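You operate a simulated robot arm through the tools that you are given. There is no shell and no other tool. Be economical: measure what you need, move in short steps, check, and stop when the job is done.

You run a simulated robot arm. Do the job below in one go: nothing can be reset, and whatever is moved stays where it is left.

## Task
Let the pressure out of the red cylinder.
Fine: switch the logger on and leave it on, open the cart's black lever, hold the orange lever down till the logger shows 0, then shut the black lever.

It is judged by the outcome, as a careful person would: the job done as asked, and still so three seconds after it is handed in. It fails if anything else is knocked over, pushed out of place, dropped, spilled or broken.

## Robot
A 6-joint arm with a fingered hand on a trunk, on a base that drives. Base frame: it is fixed to the floor where the robot stands at the start and does not move with it; the origin is under the middle of the robot, x ahead of it, y to its left, z up. Readings come in m, rad, newtons and seconds.
With the tool pointing down near the work surface it reaches from about 0.1 to 0.74 m from the robot's upright axis, wherever it stands. Its first joint turns from -2.007 to 2.007 rad. Places, roughly: black cart lever [-0.1, -0.5, 0.6]; bleed valve [0.2, -2.1, 0.9]; blue cart lever [-0.2, -1.1, 0.6]; cart air knob [0.5, -1, 0.7]; cart logger [0.2, -0.4, 1.2]; cart logger switch [0.4, -0.4, 1]; cart stop button [0.5, -0.9, 0.5]; clamp handle [0.5, -1.5, 0.8]; gauge valve [0, -2.1, 0.9]; green cart lever [0.1, -0.4, 0.7]; hold knob [0.2, -0.4, 1]; hose valve [-0.1, -2.1, 0.9]; pump valve [0.1, -2.1, 0.9]; red cart lever [-0.2, -1.1, 0.3]; relief knob [0.4, -0.4, 0.7]; socket valve [0.5, -1.3, 0.8]. Payload 4 kg.
The tool frame sits at the grasp point between the pads (the TCP): z along the fingers, y along the line on which they close. The tips reach 0.026 m beyond it. Largest opening 0.164 m; the body of the gripper starts 0.073 m behind the TCP. The gripper is a hand of 5 fingers: y runs from the thumb to the fingers, the wrist lies at [0, 0, -0.239] in the tool frame, and closing takes about 1.5 s.
Orientation is that of the tool frame in the base frame, as [roll, pitch, yaw] about the fixed x, y, z axes, in that order (R = Rz(yaw) Ry(pitch) Rx(roll)). With the fingers straight down and closing along the base's y, the tool's x points along the base's -x, its y along +y and its z along -z.

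## Interface
- The arm moves only by the tool play_rows. Its argument "series" is a list of rows, each an object (a shift or turn left out is 0, a gripper value left out holds the last) with "xyz": the shift along the tool's x, y, z in m, a list of three; "rot": the turn, a rotation vector about the tool's x, y, z in rad, a list of three; "gripper": the opening, from 0 (shut) to 1 (fully open). In form: [{"xyz": [dx, dy, dz], "rot": [ax, ay, az], "gripper": gripper}, ...]. A call has 1 to 10 rows; each row shifts and turns the commanded pose from where the row before left it, along the tool's axes as they then stand. A row lasts 0.2 s, in which the tool goes at most 0.05 m and 0.15 rad; a call with a longer step from one row to the next is refused whole, and so is a gripper value outside its range. Where a pose cannot be reached the arm comes as near as it can. A force on the tool above 60 N (or 10 N above the force at the start of the call, whichever is more), or a blocked arm, ends the call early, and 0.2 s more pass. Each finger travels about 0.045 m/s and halts on what it meets, pressing with about 26 N; the grip force reading is that of the motor and also rises with nothing between the fingers. The clock runs only during rows and for 0.2 s after the last one: add rows that do not move to give the fingers time. The reply holds the time, the measured pose of the TCP, the force on the tool along the base axes, the opening and the grip force, in the units named above and with some noise, with the torque about the TCP (base axes, N m) and any sound that the robot's microphone picked up.
- Cameras (640 x 400 px; columns grow to the right, rows downward): "scene" is now at [-0.0362, 0.1246, 1.6933]; the picture's right is [-0.95, -0.32, 0.00], its down [-0.23, 0.67, -0.71] and it looks along [0.23, -0.67, -0.70] (base axes); focal length 268 px, centre (320, 200). "wrist" rides on the gripper at [0.051, -0.07, -0.093] in the tool frame; the picture's right is [0.81, 0.59, 0.00], its down [-0.43, 0.60, -0.68] and it looks along [-0.40, 0.55, 0.74] (tool axes); focal length 270 px, centre (320, 200). There is no depth. A picture from a camera that has moved, and an enlarged one, comes with that camera's place and axes in the base frame and with its lens. The place of the scene camera against the robot may be out by one fixed shift of up to 0.025 m in any direction.
- grab_frame(camera): a new picture of that camera. No time passes.
- raise_lower(by): slides the trunk up (or, below 0, down) by that many m; the arm and the scene camera ride with it, the base frame stays. It gives what a move gives, with no picture.
- base_move(legs): drives the robot by 1 to 6 legs, each [ahead, left, turn to the left] in m, m and rad, along the robot's own axes; the way and the turn of a leg run together, so that a leg with both is an arc; at most 1.5 m and 3.142 rad a leg. The arm and the cameras ride along, it lands a little off, and it stops where it bumps. It gives what a move gives.
- hand_shape(shape): the hand has 5 fingers and takes this shape, open, in about a second: jaw (thumb against the fingers, like two jaws); tri (thumb and two fingers); tip (a fingertip pinch); poke (one finger out to press); point (the index stretched); flat (the hand flat); cup (the hand cupped); fist (a fist). The gripper value then closes the fingers along that shape, each until it touches; the sizes above hold for jaw. It gives what a move gives, with no picture.
- pan_tilt(pan, tilt): turns the head with the scene camera to pan (to the left, within 2.705 rad either way) and tilt (down, from -0.506 to 1.204), counted from straight ahead of the robot. It gives what a move gives.
- enlarge(camera, box): a new picture of the part [left, top, right, bottom] of that camera's present view, enlarged. No time passes.
- sign_off(): hands the job in; it is judged then, once.

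Go step by step. Nothing tells you exact positions but the pictures and the camera data: compare them with the known pose of the tool, close in by small moves and look again before you grip or let go. The budget is 120 turns and 98 pictures, counting those below and the enlarged ones. Unless the task says otherwise, let go and move clear before handing in, and close with one line.

The tools are called after "Emit:" as name(argument=value, ...) on one line, values as JSON. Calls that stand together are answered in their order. play_rows: Moves the arm, as the interface text tells. Its arguments: {"type":"object","properties":{"series":{"type":"array","items":{"type":"object","properties":{"xyz":{"type":"array","items":{"type":"number"}},"rot":{"type":"array","items":{"type":"number"}},"gripper":{"type":"number"}}}}},"required":["series"]} The other tools are called the same way: raise_lower (by) slides the trunk up or down; hand_shape (shape) gives the hand a shape; base_move (legs) drives the base; pan_tilt (pan, tilt) turns the head that bears the scene camera; grab_frame (camera) takes a picture; enlarge (camera, box) takes an enlarged picture of a part of a camera's view; sign_off () hands the job in.

At the start:

```text
time: 0.0
position: [0.3426, -0.3722, 1.2674]
orientation: [3.128, -0.001, 2.143]
force: [6.2, 31.8, 2.3]
moment: [0.16, 0.1, -1.67]
gripper_width: 0.1622
grip_force: 0.0
shape: jaw
trunk travel left (down, up): [-0.725, 0.265]
robot x, y, heading: [-0.002, 0.0006, 0.001]
head pan, tilt: [-1.239, 0.785]
```

scene: 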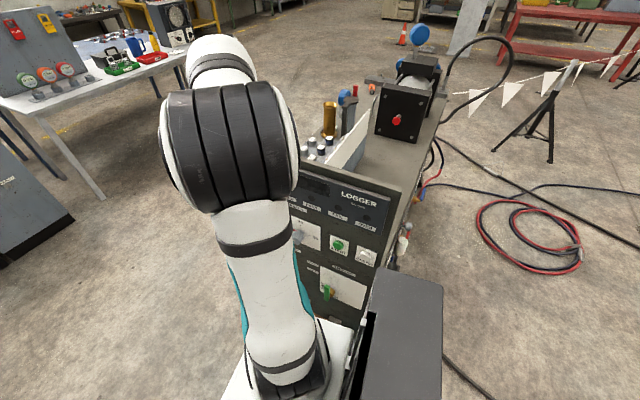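
wrist: 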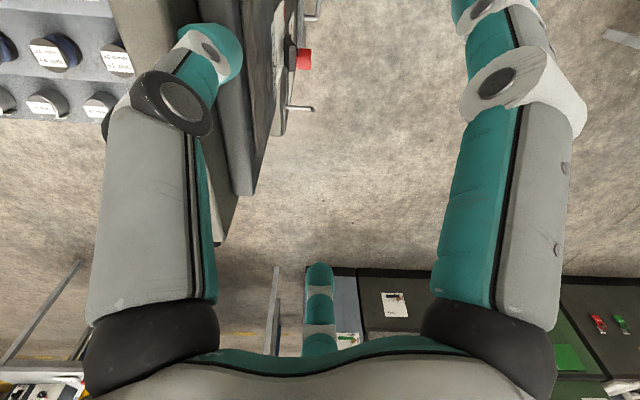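

I see a cart with a LOGGER panel right beside the robot, with the arm partly in the way. I'll look closer at the panel first.

Emit:
enlarge(camera="scene", box=[270, 60, 470, 340])

Emit:
enlarge(camera="wrist", box=[0, 0, 340, 240])

```text
1.43 times, centred on (370, 200) of scene
camera zoom: at [-0.0362, 0.1246, 1.6933], right [-0.95, -0.32, 0.0], down [-0.23, 0.67, -0.71], along [0.23, -0.67, -0.7], focal length 382 px, centre (249, 200)
```

zoom: 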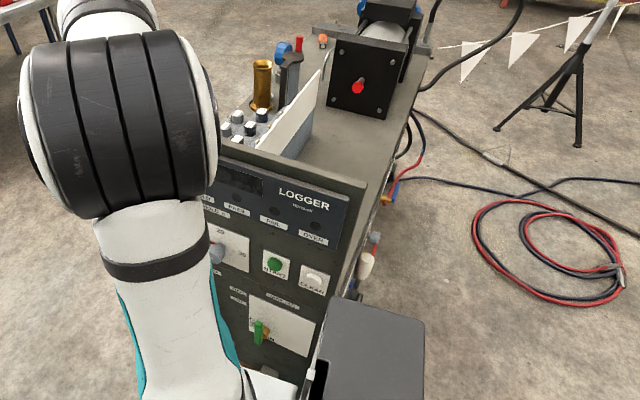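

```text
1.67 times, centred on (170, 120) of wrist
camera zoom: at [0.2573, -0.3681, 1.3609], right [0.06, 1.0, 0.01], down [0.73, -0.05, 0.68], along [0.68, -0.03, -0.73], focal length 450 px, centre (570, 333)
```

zoom: 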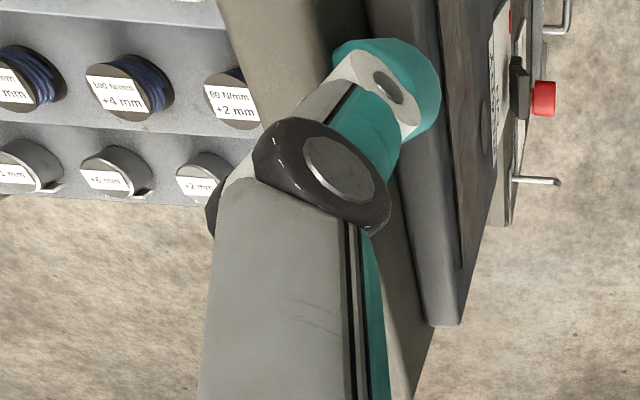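

The hand seems to be touching the cart's top (force in +y). I'll lift straight up in small steps and watch the force.

Emit:
play_rows(series=[{"xyz": [0, 0, -0.02]}, {"xyz": [0, 0, -0.03]}, {"xyz": [0, 0, -0.03]}, {"xyz": [0, 0, -0.03]}])

```text
time: 1.0
position: [0.3394, -0.3711, 1.2851]
orientation: [3.125, 0.005, 2.141]
force: [5.9, 12.2, 1.4]
moment: [0.22, -0.13, -0.49]
gripper_width: 0.162
grip_force: 0.1
shape: jaw
out of reach, approached as far as the arm can: row 1, 2, 3, 4
trunk travel left (down, up): [-0.725, 0.265]
robot x, y, heading: [-0.001, -0.0012, -0.003]
head pan, tilt: [-1.239, 0.785]
```

The arm is at its upward limit, so I'll lift with the trunk instead and look around.

Emit:
raise_lower(by=0.15)

Emit:
grab_frame(camera="wrist")

Emit:
grab_frame(camera="scene")

```text
time: 2.8
position: [0.3376, -0.3717, 1.4337]
orientation: [3.125, 0.003, 2.141]
force: [-0.2, 0.0, 0.4]
moment: [0.01, 0.03, -0.02]
gripper_width: 0.164
grip_force: 0.1
shape: jaw
trunk travel left (down, up): [-0.875, 0.115]
robot x, y, heading: [0.0027, -0.0011, 0.001]
head pan, tilt: [-1.239, 0.785]
```

```text
93 pictures are left
camera wrist: at [0.2507, -0.3671, 1.5257], right [0.06, 1.0, 0.01], down [0.72, -0.05, 0.69], along [0.69, -0.03, -0.73], focal length 270 px, centre (320, 200)
```

wrist: 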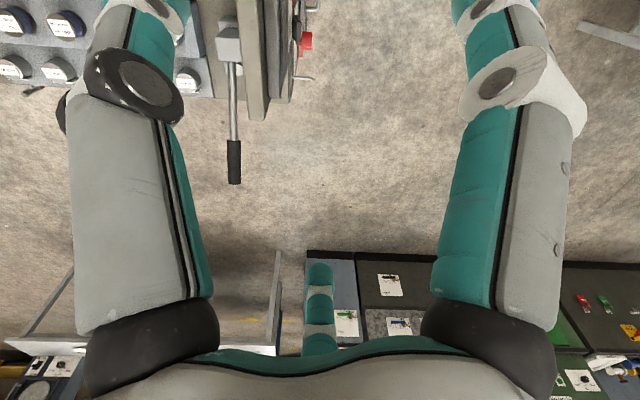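

```text
92 pictures are left
camera scene: at [-0.0372, 0.1183, 1.8437], right [-0.95, -0.32, 0.0], down [-0.23, 0.67, -0.71], along [0.23, -0.67, -0.71], focal length 268 px, centre (320, 200)
```

scene: 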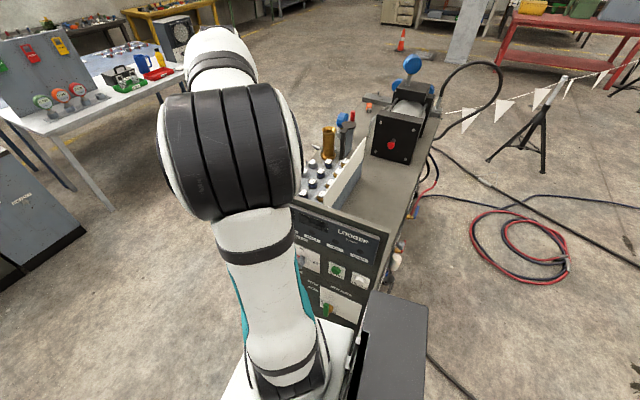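

The hand is free of contact. I'll look around to find the red cylinder, orange lever and free floor space.

Emit:
pan_tilt(pan=1.3, tilt=0.6)

Emit:
grab_frame(camera="scene")

Emit:
pan_tilt(pan=0.0, tilt=0.6)

Emit:
grab_frame(camera="scene")

Emit:
pan_tilt(pan=-2.2, tilt=0.7)

Emit:
grab_frame(camera="scene")

```text
time: 5.0
position: [0.3384, -0.3708, 1.4335]
orientation: [3.125, 0.001, 2.142]
force: [-0.1, 0.1, 0.9]
moment: [-0.03, -0.03, 0.02]
gripper_width: 0.1638
grip_force: 0.0
shape: jaw
trunk travel left (down, up): [-0.875, 0.115]
robot x, y, heading: [0.0022, -0.0024, 0.0]
head pan, tilt: [1.3, 0.6]
```

```text
91 pictures are left
camera scene: at [-0.04, 0.2804, 1.8595], right [0.96, -0.27, 0.0], down [-0.15, -0.54, -0.83], along [0.22, 0.8, -0.56], focal length 268 px, centre (320, 200)
```

scene: 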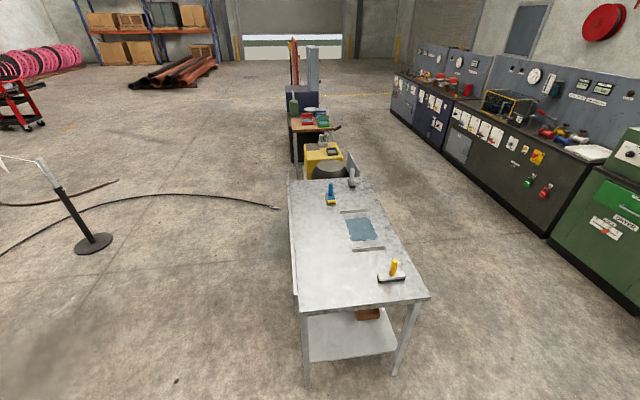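

```text
time: 6.5
position: [0.3379, -0.3719, 1.4334]
orientation: [3.124, 0.002, 2.142]
force: [-0.4, -0.5, -0.5]
moment: [0.0, 0.03, -0.02]
gripper_width: 0.1637
grip_force: 0.0
shape: jaw
trunk travel left (down, up): [-0.875, 0.115]
robot x, y, heading: [-0.0016, 0.001, 0.001]
head pan, tilt: [0.0, 0.6]
```

```text
90 pictures are left
camera scene: at [0.0247, 0.1953, 1.8594], right [0.0, -1.0, 0.0], down [-0.56, 0.0, -0.83], along [0.83, 0.0, -0.56], focal length 268 px, centre (320, 200)
```

scene: 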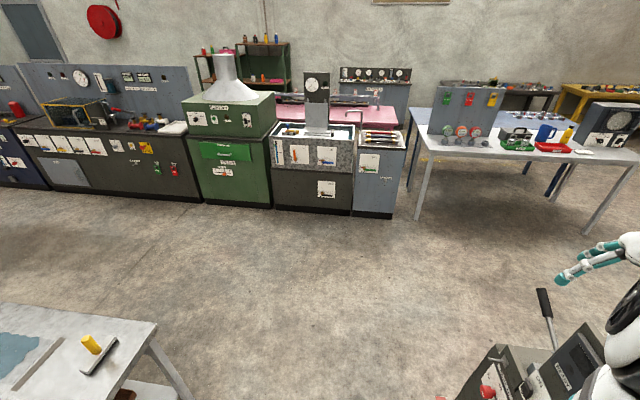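

```text
time: 8.6
position: [0.3382, -0.371, 1.4322]
orientation: [3.125, 0.002, 2.141]
force: [-0.3, -1.0, -0.8]
moment: [-0.03, 0.01, -0.02]
gripper_width: 0.1637
grip_force: 0.1
shape: jaw
trunk travel left (down, up): [-0.875, 0.115]
robot x, y, heading: [0.0034, 0.0014, -0.001]
head pan, tilt: [-2.201, 0.7]
```

```text
89 pictures are left
camera scene: at [-0.1137, 0.1265, 1.8508], right [-0.81, 0.59, 0.0], down [0.38, 0.52, -0.76], along [-0.45, -0.62, -0.64], focal length 268 px, centre (320, 200)
```

scene: 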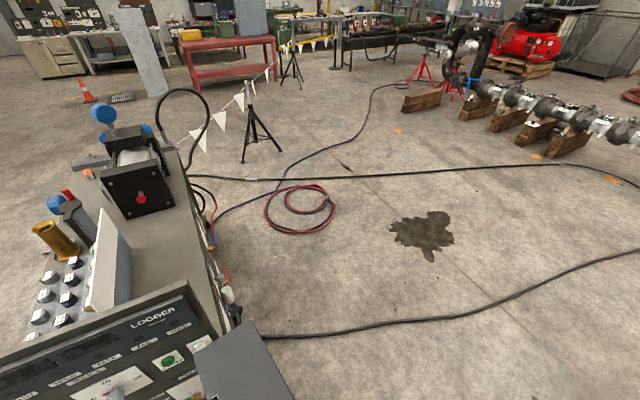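

I'll back the base 0.25 m away from the cart (there's a table near y≈0.85) for a view of the front.

Emit:
base_move(legs=[[0, 0.22, 0]])

Emit:
pan_tilt(pan=-1.4, tilt=0.85)

Emit:
grab_frame(camera="scene")

Emit:
grab_frame(camera="wrist")

```text
time: 10.3
position: [0.3388, -0.1517, 1.4325]
orientation: [3.126, 0.004, 2.143]
force: [-0.3, -0.7, 0.5]
moment: [0.0, -0.02, 0.01]
gripper_width: 0.1641
grip_force: 0.1
shape: jaw
trunk travel left (down, up): [-0.875, 0.115]
robot x, y, heading: [0.0009, 0.2163, -0.001]
head pan, tilt: [-2.201, 0.7]
```

```text
time: 11.4
position: [0.3381, -0.1529, 1.4324]
orientation: [3.124, 0.002, 2.141]
force: [-0.4, 0.0, 0.5]
moment: [0.01, 0.0, 0.0]
gripper_width: 0.164
grip_force: 0.1
shape: jaw
trunk travel left (down, up): [-0.875, 0.115]
robot x, y, heading: [0.0012, 0.2185, 0.001]
head pan, tilt: [-1.4, 0.85]
```

```text
88 pictures are left
camera scene: at [-0.0506, 0.336, 1.8386], right [-0.99, -0.17, 0.0], down [-0.13, 0.74, -0.66], along [0.11, -0.65, -0.75], focal length 268 px, centre (320, 200)
```

scene: 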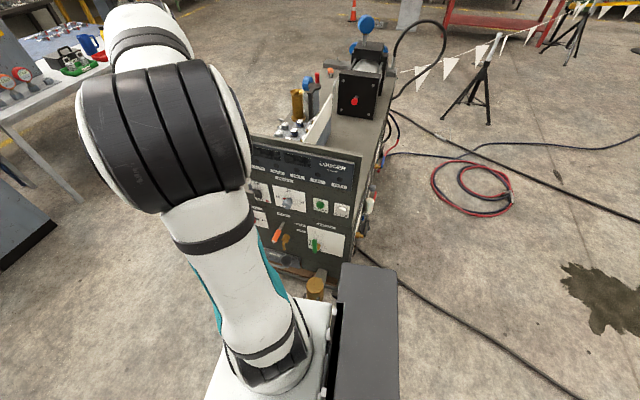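

```text
87 pictures are left
camera wrist: at [0.2508, -0.149, 1.5258], right [0.06, 1.0, 0.01], down [0.72, -0.05, 0.69], along [0.69, -0.03, -0.73], focal length 270 px, centre (320, 200)
```

wrist: 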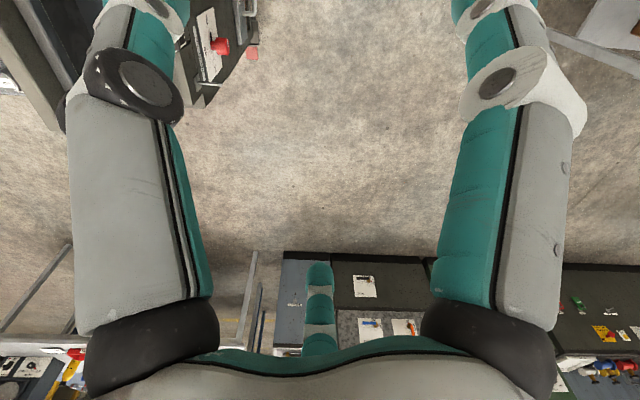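

The arm blocks the view; turning the robot to face the cart puts the camera on the clear side.

Emit:
base_move(legs=[[0, 0, -1.57]])

Emit:
pan_tilt(pan=0.0, tilt=0.85)

Emit:
grab_frame(camera="scene")

```text
time: 15.6
position: [-0.3745, -0.1169, 1.4327]
orientation: [3.123, 0.0, 0.561]
force: [0.2, 0.0, -0.4]
moment: [0.03, 0.0, -0.05]
gripper_width: 0.1637
grip_force: 0.0
shape: jaw
trunk travel left (down, up): [-0.875, 0.115]
robot x, y, heading: [0.0036, 0.218, -1.583]
head pan, tilt: [-1.4, 0.85]
```

```text
time: 17.2
position: [-0.3749, -0.1173, 1.4337]
orientation: [3.123, 0.002, 0.56]
force: [0.0, 0.2, -0.3]
moment: [-0.02, -0.01, 0.01]
gripper_width: 0.164
grip_force: 0.0
shape: jaw
trunk travel left (down, up): [-0.875, 0.115]
robot x, y, heading: [-0.0021, 0.2209, -1.575]
head pan, tilt: [0.0, 0.85]
```

```text
86 pictures are left
camera scene: at [0.1814, 0.2082, 1.8386], right [-1.0, 0.01, 0.0], down [0.01, 0.75, -0.66], along [-0.01, -0.66, -0.75], focal length 268 px, centre (320, 200)
```

scene: 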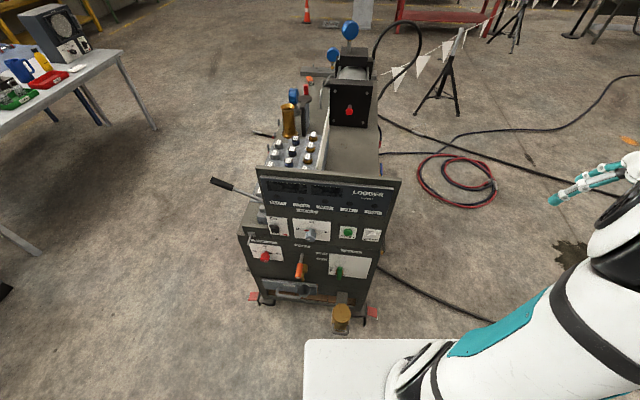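

Now the front is clear: orange and green levers on the lower panel, and the logger above. I'll enlarge it.

Emit:
enlarge(camera="scene", box=[235, 155, 405, 262])

Emit:
enlarge(camera="scene", box=[235, 225, 405, 335])

Emit:
enlarge(camera="scene", box=[255, 15, 425, 165])

```text
3.74 times, centred on (320, 208) of scene
camera zoom: at [0.1814, 0.2082, 1.8386], right [-1.0, 0.01, 0.0], down [0.01, 0.75, -0.66], along [-0.01, -0.66, -0.75], focal length 1001 px, centre (320, 168)
```

zoom: 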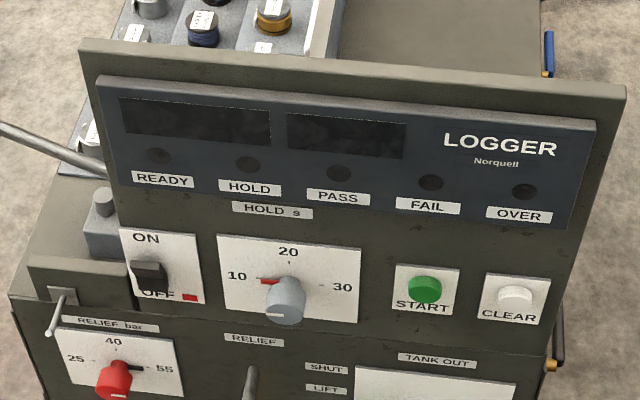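

```text
3.64 times, centred on (320, 280) of scene
camera zoom: at [0.1814, 0.2082, 1.8386], right [-1.0, 0.01, 0.0], down [0.01, 0.75, -0.66], along [-0.01, -0.66, -0.75], focal length 974 px, centre (320, -91)
```

zoom: 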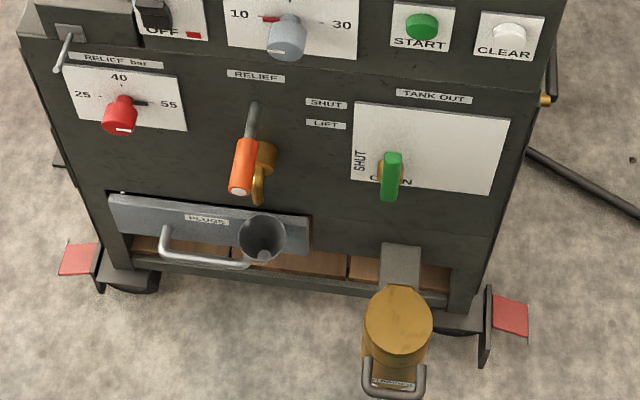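

```text
2.67 times, centred on (340, 90) of scene
camera zoom: at [0.1814, 0.2082, 1.8386], right [-1.0, 0.01, 0.0], down [0.01, 0.75, -0.66], along [-0.01, -0.66, -0.75], focal length 714 px, centre (267, 493)
```

zoom: 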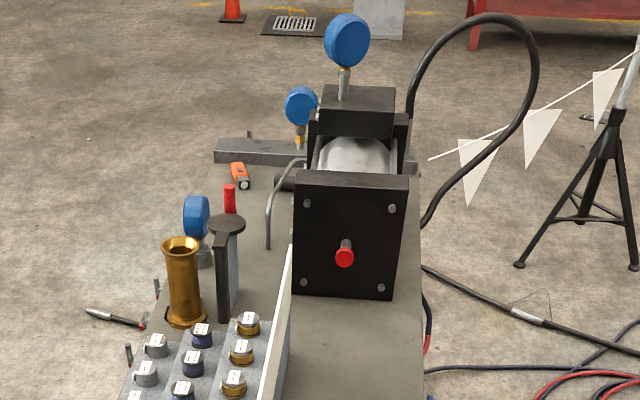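

Orange RELIEF lever (SHUT/LIFT) is on the front, logger ON/OFF switch above it. Now I'll move sideways to see the -x side with the black lever.

Emit:
base_move(legs=[[0, -0.75, 0]])

Emit:
pan_tilt(pan=0.75, tilt=0.85)

Emit:
grab_frame(camera="scene")

```text
time: 21.2
position: [-1.12, -0.1097, 1.4338]
orientation: [3.123, 0.002, 0.56]
force: [-0.2, 0.3, 0.2]
moment: [0.03, -0.03, 0.01]
gripper_width: 0.1638
grip_force: 0.0
shape: jaw
trunk travel left (down, up): [-0.875, 0.115]
robot x, y, heading: [-0.7386, 0.2265, -1.576]
head pan, tilt: [0.0, 0.85]
```

```text
time: 22.3
position: [-1.1195, -0.1091, 1.4335]
orientation: [3.123, 0.002, 0.56]
force: [0.4, -0.3, -1.0]
moment: [0.01, 0.05, -0.01]
gripper_width: 0.1638
grip_force: 0.0
shape: jaw
trunk travel left (down, up): [-0.875, 0.115]
robot x, y, heading: [-0.7441, 0.2248, -1.581]
head pan, tilt: [0.75, 0.85]
```

```text
82 pictures are left
camera scene: at [-0.5089, 0.2346, 1.8386], right [-0.74, -0.67, 0.0], down [-0.51, 0.55, -0.66], along [0.45, -0.49, -0.75], focal length 268 px, centre (320, 200)
```

scene: 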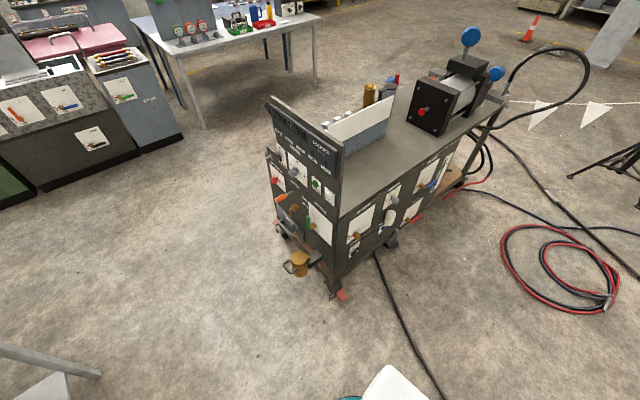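

Emit:
enlarge(camera="scene", box=[320, 140, 500, 260])

Emit:
enlarge(camera="scene", box=[250, 100, 380, 300])

```text
3.33 times, centred on (410, 200) of scene
camera zoom: at [-0.5089, 0.2346, 1.8386], right [-0.74, -0.67, 0.0], down [-0.51, 0.55, -0.66], along [0.45, -0.49, -0.75], focal length 892 px, centre (20, 200)
```

zoom: 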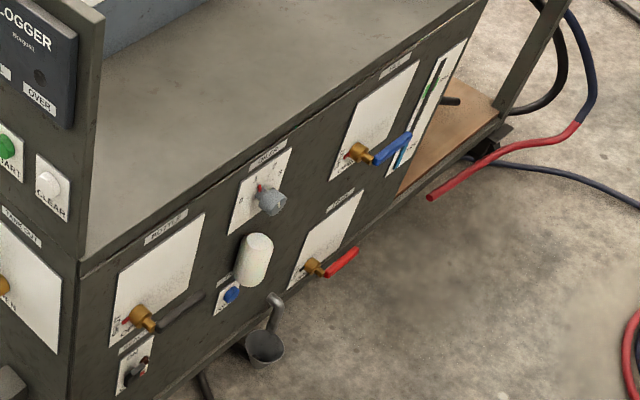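

```text
2.00 times, centred on (315, 200) of scene
camera zoom: at [-0.5089, 0.2346, 1.8386], right [-0.74, -0.67, 0.0], down [-0.51, 0.55, -0.66], along [0.45, -0.49, -0.75], focal length 535 px, centre (330, 200)
```

zoom: 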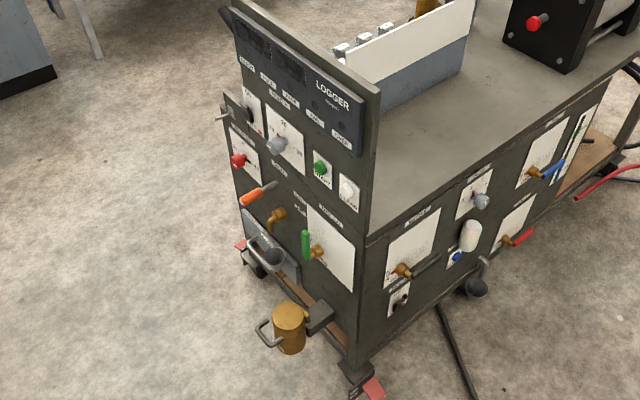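

The black lever sits on the panel labelled BOTTLE. I'll lower the trunk to read the labels on it and on the orange lever.

Emit:
raise_lower(by=-0.5)

Emit:
pan_tilt(pan=0.75, tilt=0.65)

Emit:
grab_frame(camera="scene")

Emit:
enlarge(camera="scene", box=[330, 180, 430, 270])

```text
refused: -0.5 is not a number from -0.4 to 0.4
```

```text
time: 23.0
position: [-1.1191, -0.109, 1.434]
orientation: [3.125, 0.002, 0.561]
force: [0.0, 0.6, -0.1]
moment: [-0.02, 0.0, 0.02]
gripper_width: 0.1639
grip_force: 0.0
shape: jaw
trunk travel left (down, up): [-0.875, 0.115]
robot x, y, heading: [-0.7442, 0.2226, -1.581]
head pan, tilt: [0.75, 0.649]
```

```text
79 pictures are left
camera scene: at [-0.5031, 0.2284, 1.8551], right [-0.74, -0.67, 0.0], down [-0.41, 0.45, -0.8], along [0.54, -0.59, -0.61], focal length 268 px, centre (320, 200)
```

scene: 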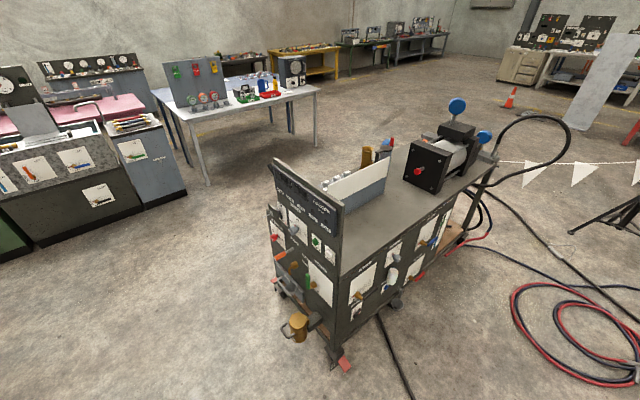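

```text
4.44 times, centred on (380, 225) of scene
camera zoom: at [-0.5031, 0.2284, 1.8551], right [-0.74, -0.67, 0.0], down [-0.41, 0.45, -0.8], along [0.54, -0.59, -0.61], focal length 1190 px, centre (53, 89)
```

zoom: 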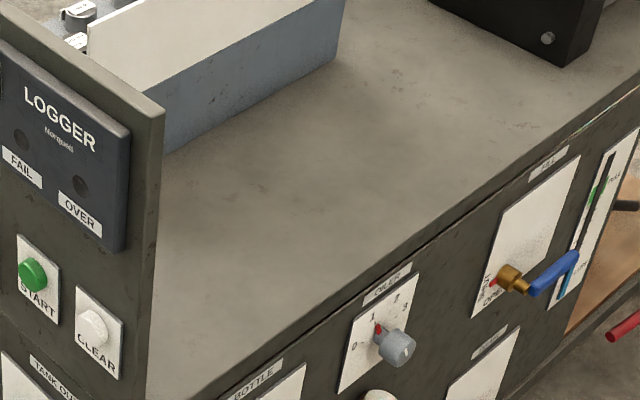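

Emit:
raise_lower(by=-0.4)

Emit:
grab_frame(camera="scene")

Emit:
enlarge(camera="scene", box=[340, 140, 480, 240])

```text
time: 26.9
position: [-1.1192, -0.1092, 1.0335]
orientation: [3.125, 0.002, 0.561]
force: [0.4, -0.3, -0.5]
moment: [-0.02, -0.02, 0.0]
gripper_width: 0.1638
grip_force: 0.1
shape: jaw
trunk travel left (down, up): [-0.475, 0.515]
robot x, y, heading: [-0.7449, 0.2233, -1.581]
head pan, tilt: [0.75, 0.649]
```

```text
77 pictures are left
camera scene: at [-0.5031, 0.2284, 1.4552], right [-0.74, -0.67, 0.0], down [-0.41, 0.45, -0.8], along [0.54, -0.59, -0.6], focal length 268 px, centre (320, 200)
```

scene: 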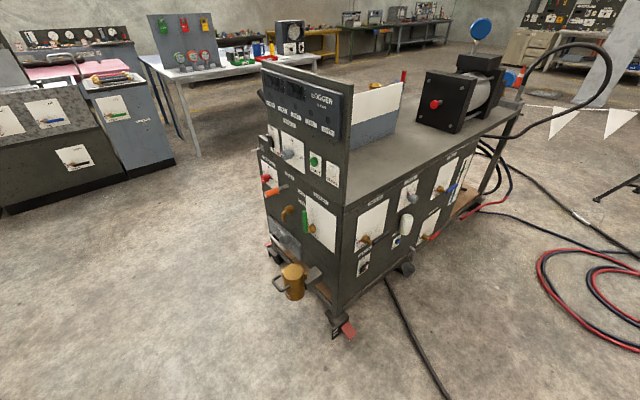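

```text
4.00 times, centred on (410, 190) of scene
camera zoom: at [-0.5031, 0.2284, 1.4552], right [-0.74, -0.67, 0.0], down [-0.41, 0.45, -0.8], along [0.54, -0.59, -0.6], focal length 1071 px, centre (-40, 240)
```

zoom: 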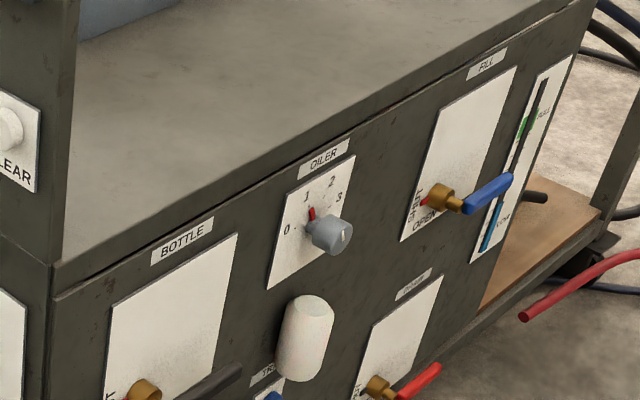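

Emit:
enlarge(camera="scene", box=[340, 190, 440, 280])

Emit:
enlarge(camera="scene", box=[250, 120, 350, 260])

```text
4.44 times, centred on (390, 235) of scene
camera zoom: at [-0.5031, 0.2284, 1.4552], right [-0.74, -0.67, 0.0], down [-0.41, 0.45, -0.8], along [0.54, -0.59, -0.6], focal length 1190 px, centre (9, 44)
```

zoom: 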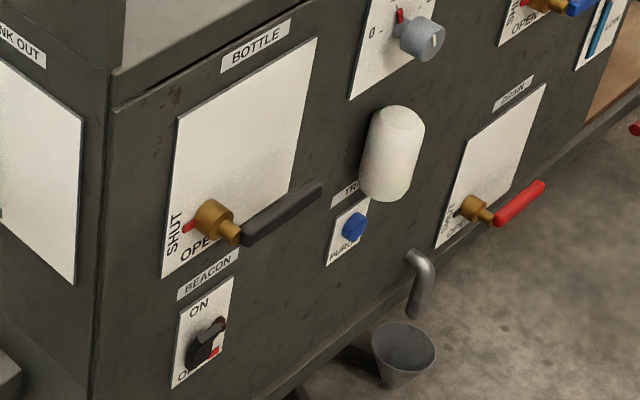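

```text
2.86 times, centred on (300, 190) of scene
camera zoom: at [-0.5031, 0.2284, 1.4552], right [-0.74, -0.67, 0.0], down [-0.41, 0.45, -0.8], along [0.54, -0.59, -0.6], focal length 765 px, centre (377, 229)
```

zoom: 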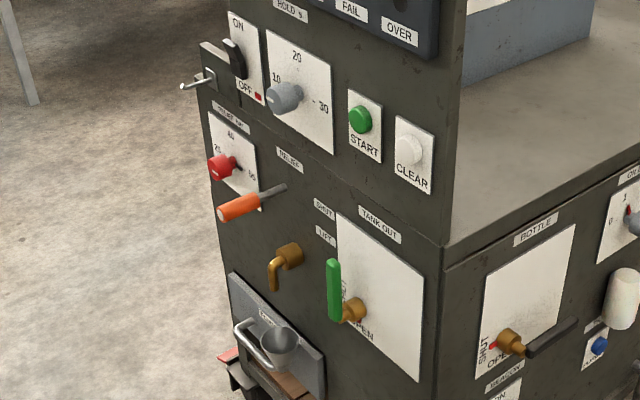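

Red tick on the black lever is at SHUT; OPEN means turning the handle up 90°. The logger switch is OFF, and the orange lever pushes down from SHUT to LIFT. I'll drive to the front and try the poke shape.

Emit:
base_move(legs=[[0, 1.05, 0]])

Emit:
hand_shape(shape="poke")

Emit:
grab_frame(camera="wrist")

Emit:
pan_tilt(pan=-0.6, tilt=0.7)

Emit:
grab_frame(camera="scene")

```text
time: 32.3
position: [-0.0769, -0.1233, 1.0344]
orientation: [3.124, 0.002, 0.535]
force: [-0.7, -1.3, -0.2]
moment: [0.0, 0.02, 0.03]
gripper_width: 0.1639
grip_force: 0.1
shape: jaw
trunk travel left (down, up): [-0.475, 0.515]
robot x, y, heading: [0.3013, 0.204, -1.597]
head pan, tilt: [0.75, 0.649]
```

```text
time: 33.2
position: [-0.0774, -0.1226, 1.0334]
orientation: [3.124, 0.002, 0.537]
force: [0.0, -0.5, 0.1]
moment: [-0.04, -0.01, -0.01]
gripper_width: 0.0001
grip_force: 0.1
shape: poke
trunk travel left (down, up): [-0.475, 0.515]
robot x, y, heading: [0.3061, 0.2066, -1.603]
head pan, tilt: [0.75, 0.649]
```

```text
73 pictures are left
camera wrist: at [-0.0699, -0.0363, 1.1258], right [1.0, -0.09, 0.01], down [-0.07, -0.72, 0.69], along [-0.06, -0.69, -0.73], focal length 270 px, centre (320, 200)
```

wrist: 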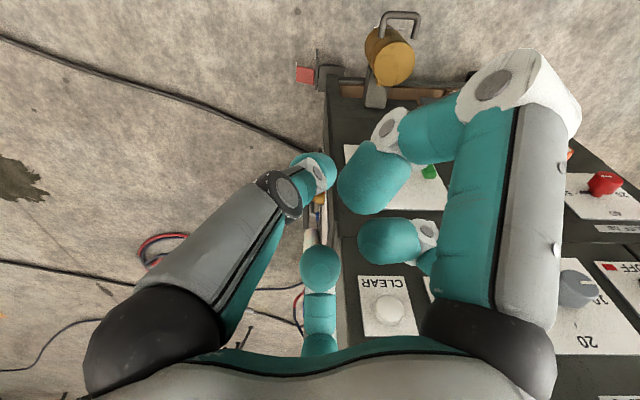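

```text
time: 34.7
position: [-0.0769, -0.123, 1.0337]
orientation: [3.125, 0.003, 0.536]
force: [0.3, -0.4, -0.4]
moment: [-0.01, 0.01, 0.05]
gripper_width: 0.0
grip_force: 0.1
shape: poke
trunk travel left (down, up): [-0.475, 0.515]
robot x, y, heading: [0.3034, 0.2022, -1.603]
head pan, tilt: [-0.6, 0.7]
```

```text
72 pictures are left
camera scene: at [0.4389, 0.1965, 1.4508], right [-0.81, 0.59, 0.0], down [0.38, 0.52, -0.76], along [-0.45, -0.62, -0.64], focal length 268 px, centre (320, 200)
```

scene: 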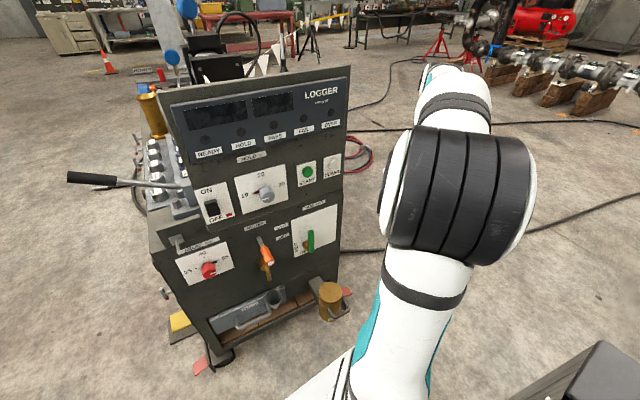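

I'll back off a little for room, then bring the hand in front of the robot while rotating the tool toward horizontal, checking the hand visually.

Emit:
base_move(legs=[[-0.13, 0, 0.03]])

Emit:
play_rows(series=[{"rot": [0, 0, 0.15]}, {"rot": [0, 0, 0.15]}, {"rot": [0, 0, 0.15]}, {"rot": [0, 0, 0.15]}, {"rot": [0, 0, 0.15]}, {"rot": [0, 0, 0.15]}, {"rot": [0, 0, 0.15]}, {"rot": [0, 0, 0.15]}, {"rot": [0, 0, 0.15]}, {"rot": [0, 0, 0.15]}])

Emit:
play_rows(series=[{"rot": [0, 0, 0.15]}, {"rot": [0, 0, 0.15]}, {"rot": [0, 0, 0.15]}, {"rot": [0, 0, 0.15]}])

```text
time: 36.0
position: [-0.0661, -0.0021, 1.032]
orientation: [3.124, 0.003, 0.565]
force: [0.5, -0.5, 0.0]
moment: [-0.01, 0.01, -0.04]
gripper_width: 0.0002
grip_force: 0.0
shape: poke
trunk travel left (down, up): [-0.475, 0.515]
robot x, y, heading: [0.3033, 0.3328, -1.573]
head pan, tilt: [-0.6, 0.7]
```

```text
time: 38.2
position: [-0.0644, -0.0023, 1.0329]
orientation: [3.138, -0.017, -0.938]
force: [-0.3, -0.7, 0.0]
moment: [-0.01, -0.01, -0.01]
gripper_width: 0.0001
grip_force: 0.1
shape: poke
trunk travel left (down, up): [-0.475, 0.515]
robot x, y, heading: [0.3078, 0.3321, -1.57]
head pan, tilt: [-0.6, 0.7]
```

```text
time: 39.2
position: [-0.0649, -0.0044, 1.033]
orientation: [-3.135, -0.015, -1.535]
force: [0.2, 0.0, 1.0]
moment: [-0.03, 0.02, 0.01]
gripper_width: 0.0002
grip_force: 0.1
shape: poke
trunk travel left (down, up): [-0.475, 0.515]
robot x, y, heading: [0.3093, 0.3365, -1.573]
head pan, tilt: [-0.6, 0.7]
```

The wrist turns freely. Now swing the hand to in front of the robot.

Emit:
play_rows(series=[{"xyz": [0, -0.05, 0]}, {"xyz": [0, -0.05, 0]}, {"xyz": [0, -0.05, 0]}, {"xyz": [0, -0.05, 0]}, {"xyz": [0, -0.05, 0]}, {"xyz": [0, -0.05, 0]}, {"rot": [0, 0.15, 0]}, {"rot": [0, 0.15, 0]}, {"rot": [0, 0.15, 0]}, {"rot": [0, 0.15, 0]}])

Emit:
pan_tilt(pan=-0.2, tilt=0.85)

Emit:
grab_frame(camera="scene")

```text
time: 41.4
position: [0.1636, -0.1524, 1.0038]
orientation: [-3.133, -0.616, -1.54]
force: [-0.6, -0.4, 0.5]
moment: [0.03, -0.01, -0.04]
gripper_width: 0.0
grip_force: 0.1
shape: poke
out of reach, approached as far as the arm can: row 4, 5, 6, 7, 8, 9, 10
trunk travel left (down, up): [-0.475, 0.515]
robot x, y, heading: [0.3097, 0.3313, -1.578]
head pan, tilt: [-0.6, 0.7]
```

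```text
time: 42.2
position: [0.1637, -0.1511, 1.0042]
orientation: [-3.132, -0.611, -1.538]
force: [0.2, 0.7, -0.6]
moment: [-0.01, 0.01, 0.03]
gripper_width: 0.0
grip_force: 0.0
shape: poke
trunk travel left (down, up): [-0.475, 0.515]
robot x, y, heading: [0.3083, 0.3335, -1.569]
head pan, tilt: [-0.201, 0.85]
```

```text
71 pictures are left
camera scene: at [0.4742, 0.3245, 1.4386], right [-0.98, 0.21, 0.0], down [0.15, 0.74, -0.66], along [-0.14, -0.65, -0.75], focal length 268 px, centre (320, 200)
```

scene: 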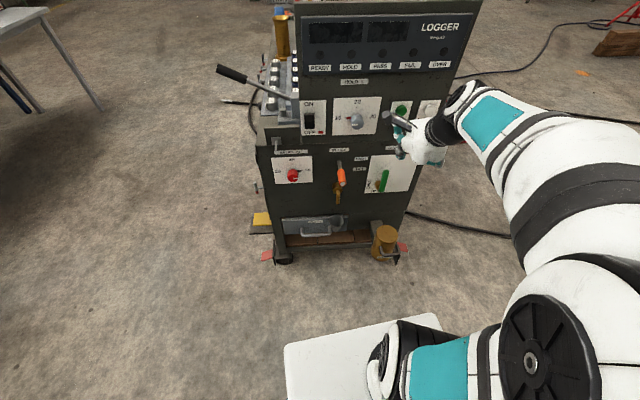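

The arm is folded too close for that spot, but it is going well. I'll continue pitching to horizontal while extending slightly away from the robot.

Emit:
play_rows(series=[{"rot": [0, 0.15, 0]}, {"rot": [0, 0.15, 0]}, {"rot": [0, 0.15, 0]}, {"rot": [0, 0.15, 0]}, {"rot": [0, 0.15, 0]}, {"rot": [0, 0.15, 0]}])

Emit:
grab_frame(camera="scene")

Emit:
grab_frame(camera="wrist")

```text
time: 43.6
position: [0.137, -0.1924, 1.0011]
orientation: [-3.022, -1.517, -1.652]
force: [-0.4, -0.2, -0.2]
moment: [0.0, 0.01, 0.0]
gripper_width: 0.0
grip_force: 0.1
shape: poke
out of reach, approached as far as the arm can: row 1, 2, 5, 6
trunk travel left (down, up): [-0.475, 0.515]
robot x, y, heading: [0.3113, 0.3305, -1.575]
head pan, tilt: [-0.201, 0.85]
```

```text
70 pictures are left
camera scene: at [0.4741, 0.3244, 1.4386], right [-0.98, 0.2, 0.0], down [0.15, 0.74, -0.66], along [-0.14, -0.65, -0.75], focal length 268 px, centre (320, 200)
```

scene: 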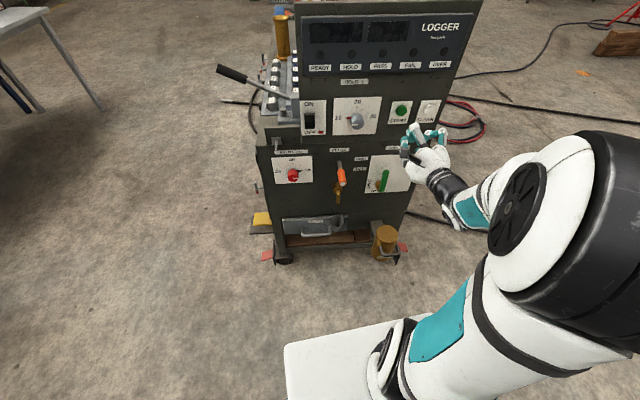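

```text
69 pictures are left
camera wrist: at [0.203, -0.0982, 1.0574], right [-0.59, -0.07, 0.8], down [-0.62, 0.68, -0.4], along [-0.52, -0.73, -0.44], focal length 270 px, centre (320, 200)
```

wrist: 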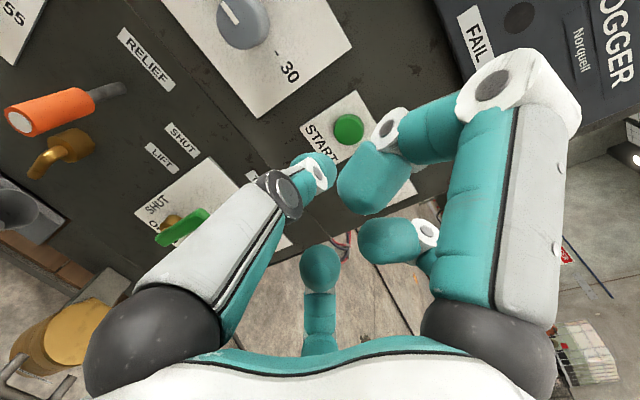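

Emit:
enlarge(camera="scene", box=[360, 85, 490, 235])

Emit:
enlarge(camera="scene", box=[240, 70, 440, 250])

```text
2.67 times, centred on (425, 160) of scene
camera zoom: at [0.4741, 0.3244, 1.4386], right [-0.98, 0.2, 0.0], down [0.15, 0.74, -0.66], along [-0.14, -0.65, -0.75], focal length 714 px, centre (40, 307)
```

zoom: 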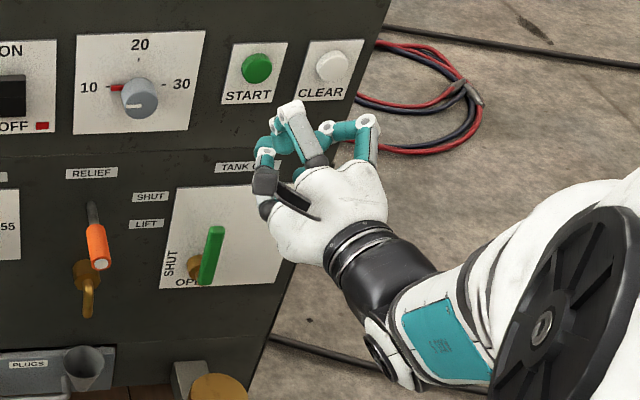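

```text
2.22 times, centred on (340, 160) of scene
camera zoom: at [0.4741, 0.3244, 1.4386], right [-0.98, 0.2, 0.0], down [0.15, 0.74, -0.66], along [-0.14, -0.65, -0.75], focal length 595 px, centre (276, 289)
```

zoom: 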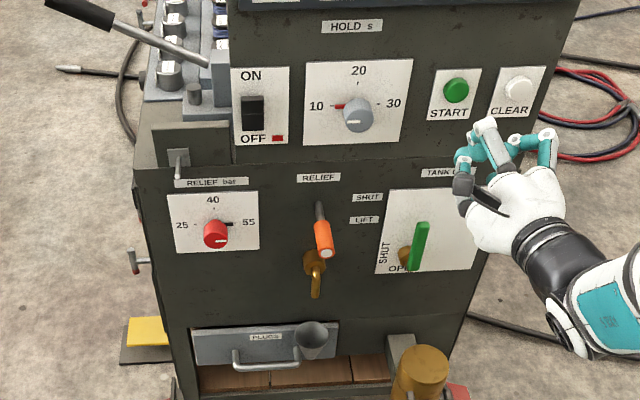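

The poke shape looks curled. I'll try the "point" shape.

Emit:
hand_shape(shape="point")

Emit:
enlarge(camera="scene", box=[360, 85, 490, 235])

Emit:
grab_frame(camera="wrist")

```text
time: 44.5
position: [0.1373, -0.1906, 1.0012]
orientation: [-3.032, -1.515, -1.644]
force: [-0.4, -0.3, -0.2]
moment: [-0.02, -0.02, 0.02]
gripper_width: 0.1583
grip_force: 0.0
shape: point
trunk travel left (down, up): [-0.475, 0.515]
robot x, y, heading: [0.3099, 0.3306, -1.58]
head pan, tilt: [-0.201, 0.85]
```

```text
2.67 times, centred on (425, 160) of scene
camera zoom: at [0.4742, 0.3245, 1.4386], right [-0.98, 0.2, 0.0], down [0.15, 0.74, -0.66], along [-0.13, -0.65, -0.75], focal length 714 px, centre (40, 307)
```

zoom: 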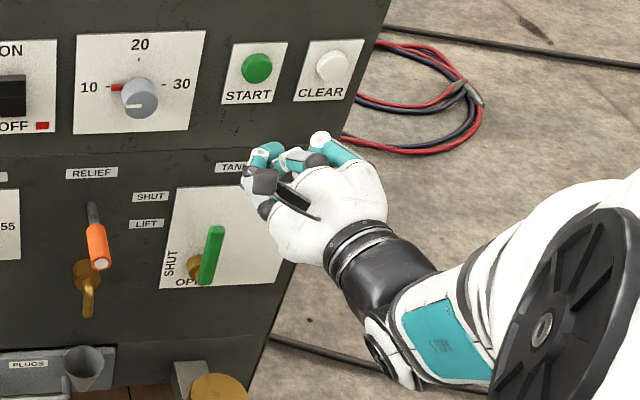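

```text
65 pictures are left
camera wrist: at [0.2035, -0.0982, 1.0575], right [-0.59, -0.07, 0.8], down [-0.62, 0.68, -0.4], along [-0.52, -0.73, -0.44], focal length 270 px, centre (320, 200)
```

wrist: 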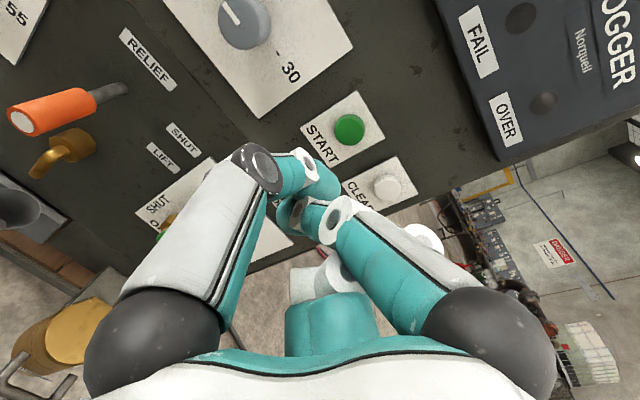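

Emit:
play_rows(series=[{"xyz": [0, 0, 0]}, {"xyz": [0, 0, 0]}, {"xyz": [0, 0, 0]}, {"xyz": [0, 0, 0]}, {"xyz": [0, 0, 0]}])

Emit:
grab_frame(camera="wrist")

```text
time: 45.7
position: [0.1366, -0.1906, 1.001]
orientation: [-3.027, -1.514, -1.649]
force: [-0.4, -0.1, 0.2]
moment: [-0.05, 0.0, -0.04]
gripper_width: 0.1582
grip_force: 0.1
shape: point
trunk travel left (down, up): [-0.475, 0.515]
robot x, y, heading: [0.3104, 0.3297, -1.571]
head pan, tilt: [-0.201, 0.85]
```

```text
64 pictures are left
camera wrist: at [0.2034, -0.0982, 1.0575], right [-0.59, -0.07, 0.8], down [-0.62, 0.68, -0.4], along [-0.52, -0.73, -0.44], focal length 270 px, centre (320, 200)
```

wrist: 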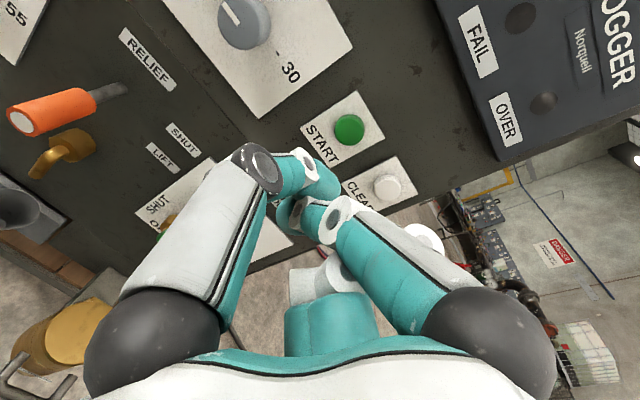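

Point is no better for me. I'll go back to jaw and close it fully to see whether it makes a solid beak at the TCP.

Emit:
hand_shape(shape="jaw")

Emit:
play_rows(series=[{"gripper": 0}, {"xyz": [0, 0, 0]}, {"xyz": [0, 0, 0]}, {"xyz": [0, 0, 0]}, {"xyz": [0, 0, 0]}, {"xyz": [0, 0, 0]}, {"xyz": [0, 0, 0]}, {"xyz": [0, 0, 0]}, {"xyz": [0, 0, 0]}])

Emit:
grab_frame(camera="wrist")

Emit:
enlarge(camera="scene", box=[360, 85, 490, 235])

```text
time: 46.6
position: [0.1374, -0.191, 1.0012]
orientation: [-3.027, -1.514, -1.648]
force: [-0.1, 0.3, -1.0]
moment: [-0.01, 0.01, 0.02]
gripper_width: 0.1638
grip_force: 0.1
shape: jaw
trunk travel left (down, up): [-0.475, 0.515]
robot x, y, heading: [0.3095, 0.3275, -1.575]
head pan, tilt: [-0.201, 0.85]
```

```text
time: 48.6
position: [0.1376, -0.1904, 1.0004]
orientation: [-3.027, -1.516, -1.648]
force: [-0.7, 0.5, 0.2]
moment: [0.0, 0.02, 0.01]
gripper_width: 0.0001
grip_force: 0.0
shape: jaw
trunk travel left (down, up): [-0.475, 0.515]
robot x, y, heading: [0.3039, 0.3341, -1.573]
head pan, tilt: [-0.201, 0.85]
```

```text
63 pictures are left
camera wrist: at [0.2034, -0.0982, 1.0575], right [-0.59, -0.07, 0.8], down [-0.62, 0.68, -0.4], along [-0.52, -0.73, -0.44], focal length 270 px, centre (320, 200)
```

wrist: 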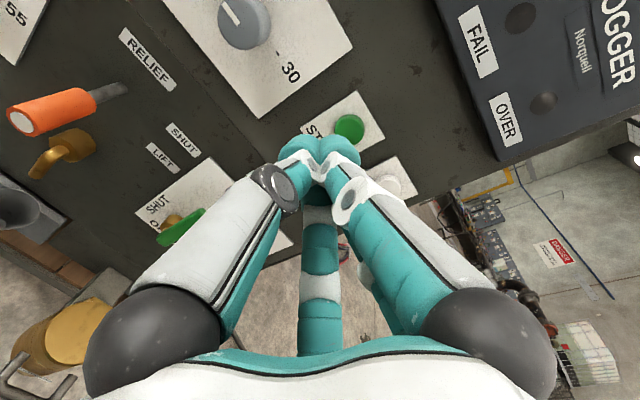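

```text
2.67 times, centred on (425, 160) of scene
camera zoom: at [0.4742, 0.3245, 1.4385], right [-0.98, 0.2, 0.0], down [0.15, 0.74, -0.66], along [-0.13, -0.65, -0.75], focal length 714 px, centre (40, 307)
```

zoom: 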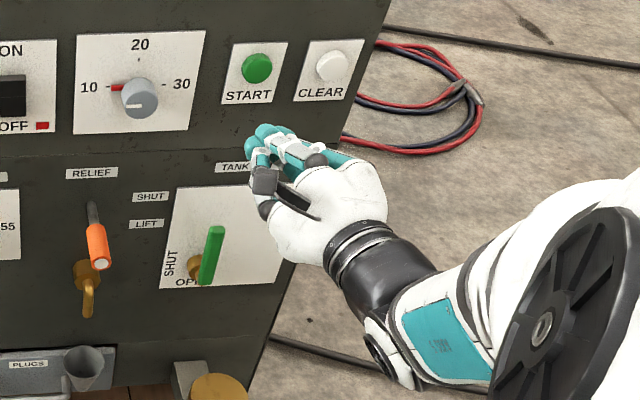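

The closed jaw makes a solid beak. I estimate the switch at about (0.36, -0.41, 0.985) and the orange lever tip at about (0.27, -0.29, 0.79). I'll move the beak across in front of the switch, staying ~0.17 m off the panel.

Emit:
play_rows(series=[{"xyz": [0, -0.045, 0]}, {"xyz": [0, -0.045, 0]}, {"xyz": [0, -0.045, 0]}, {"xyz": [0, -0.045, 0]}, {"xyz": [0, -0.03, 0]}])

Emit:
grab_frame(camera="wrist")

Emit:
grab_frame(camera="scene")

```text
time: 49.8
position: [0.2814, -0.2419, 1.0282]
orientation: [-3.03, -1.511, -1.635]
force: [-0.3, -0.6, -0.6]
moment: [-0.03, 0.0, -0.01]
gripper_width: 0.0
grip_force: 26.5
shape: jaw
out of reach, approached as far as the arm can: row 1, 2, 3, 4, 5
trunk travel left (down, up): [-0.475, 0.515]
robot x, y, heading: [0.3043, 0.3337, -1.577]
head pan, tilt: [-0.201, 0.85]
```

```text
61 pictures are left
camera wrist: at [0.3462, -0.1491, 1.0849], right [-0.59, -0.08, 0.8], down [-0.63, 0.67, -0.4], along [-0.51, -0.74, -0.44], focal length 270 px, centre (320, 200)
```

wrist: 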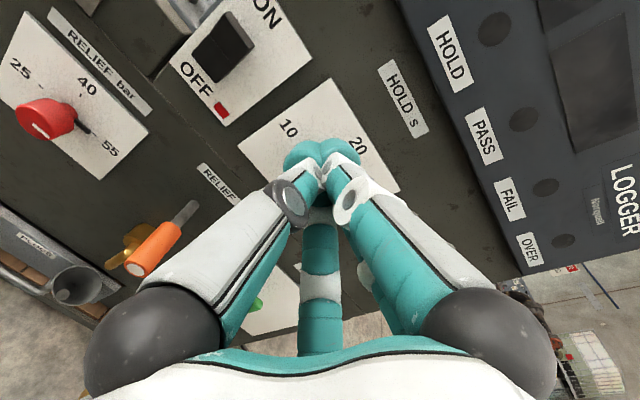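

```text
60 pictures are left
camera scene: at [0.4745, 0.3248, 1.4385], right [-0.98, 0.2, 0.0], down [0.15, 0.74, -0.66], along [-0.14, -0.65, -0.75], focal length 268 px, centre (320, 200)
```

scene: 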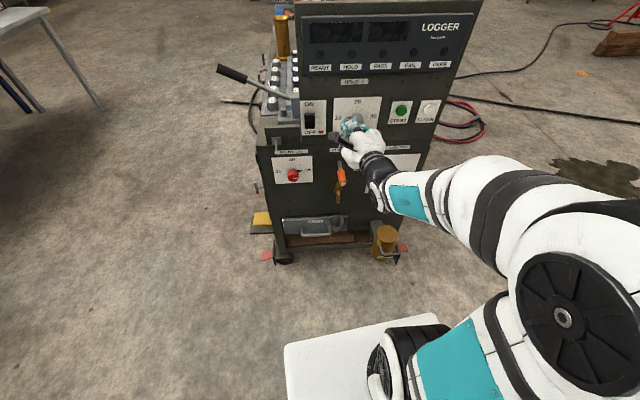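

Emit:
enlarge(camera="wrist", box=[140, 0, 320, 130])

Emit:
base_move(legs=[[0, 0.08, 0]])

Emit:
enlarge(camera="wrist", box=[200, 40, 480, 240])

```text
3.08 times, centred on (230, 65) of wrist
camera zoom: at [0.3462, -0.1491, 1.0849], right [-0.59, -0.08, 0.8], down [-0.63, 0.67, -0.4], along [-0.51, -0.74, -0.44], focal length 832 px, centre (597, 615)
```

zoom: 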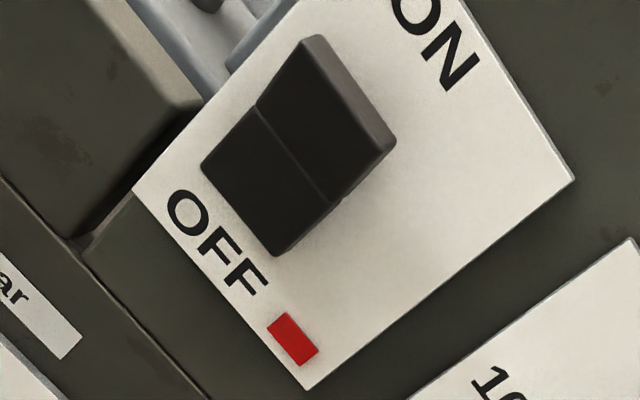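

```text
time: 50.9
position: [0.3622, -0.2433, 1.0279]
orientation: [-3.024, -1.511, -1.637]
force: [-0.1, 0.6, 0.3]
moment: [-0.03, 0.02, 0.02]
gripper_width: 0.0
grip_force: 25.7
shape: jaw
trunk travel left (down, up): [-0.475, 0.515]
robot x, y, heading: [0.3909, 0.3293, -1.577]
head pan, tilt: [-0.201, 0.85]
```

```text
2.00 times, centred on (340, 140) of wrist
camera zoom: at [0.426, -0.1498, 1.0847], right [-0.59, -0.08, 0.8], down [-0.63, 0.67, -0.4], along [-0.51, -0.74, -0.44], focal length 541 px, centre (280, 320)
```

zoom: 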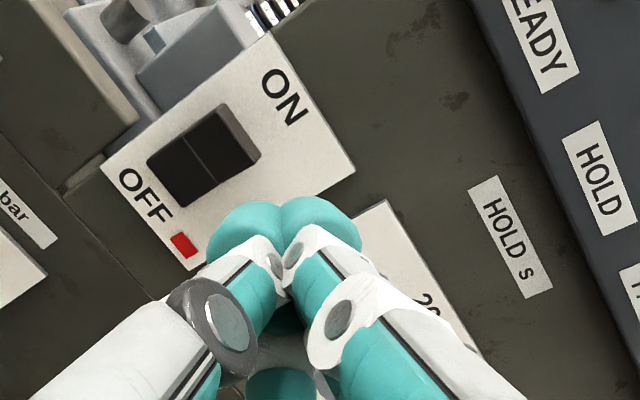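

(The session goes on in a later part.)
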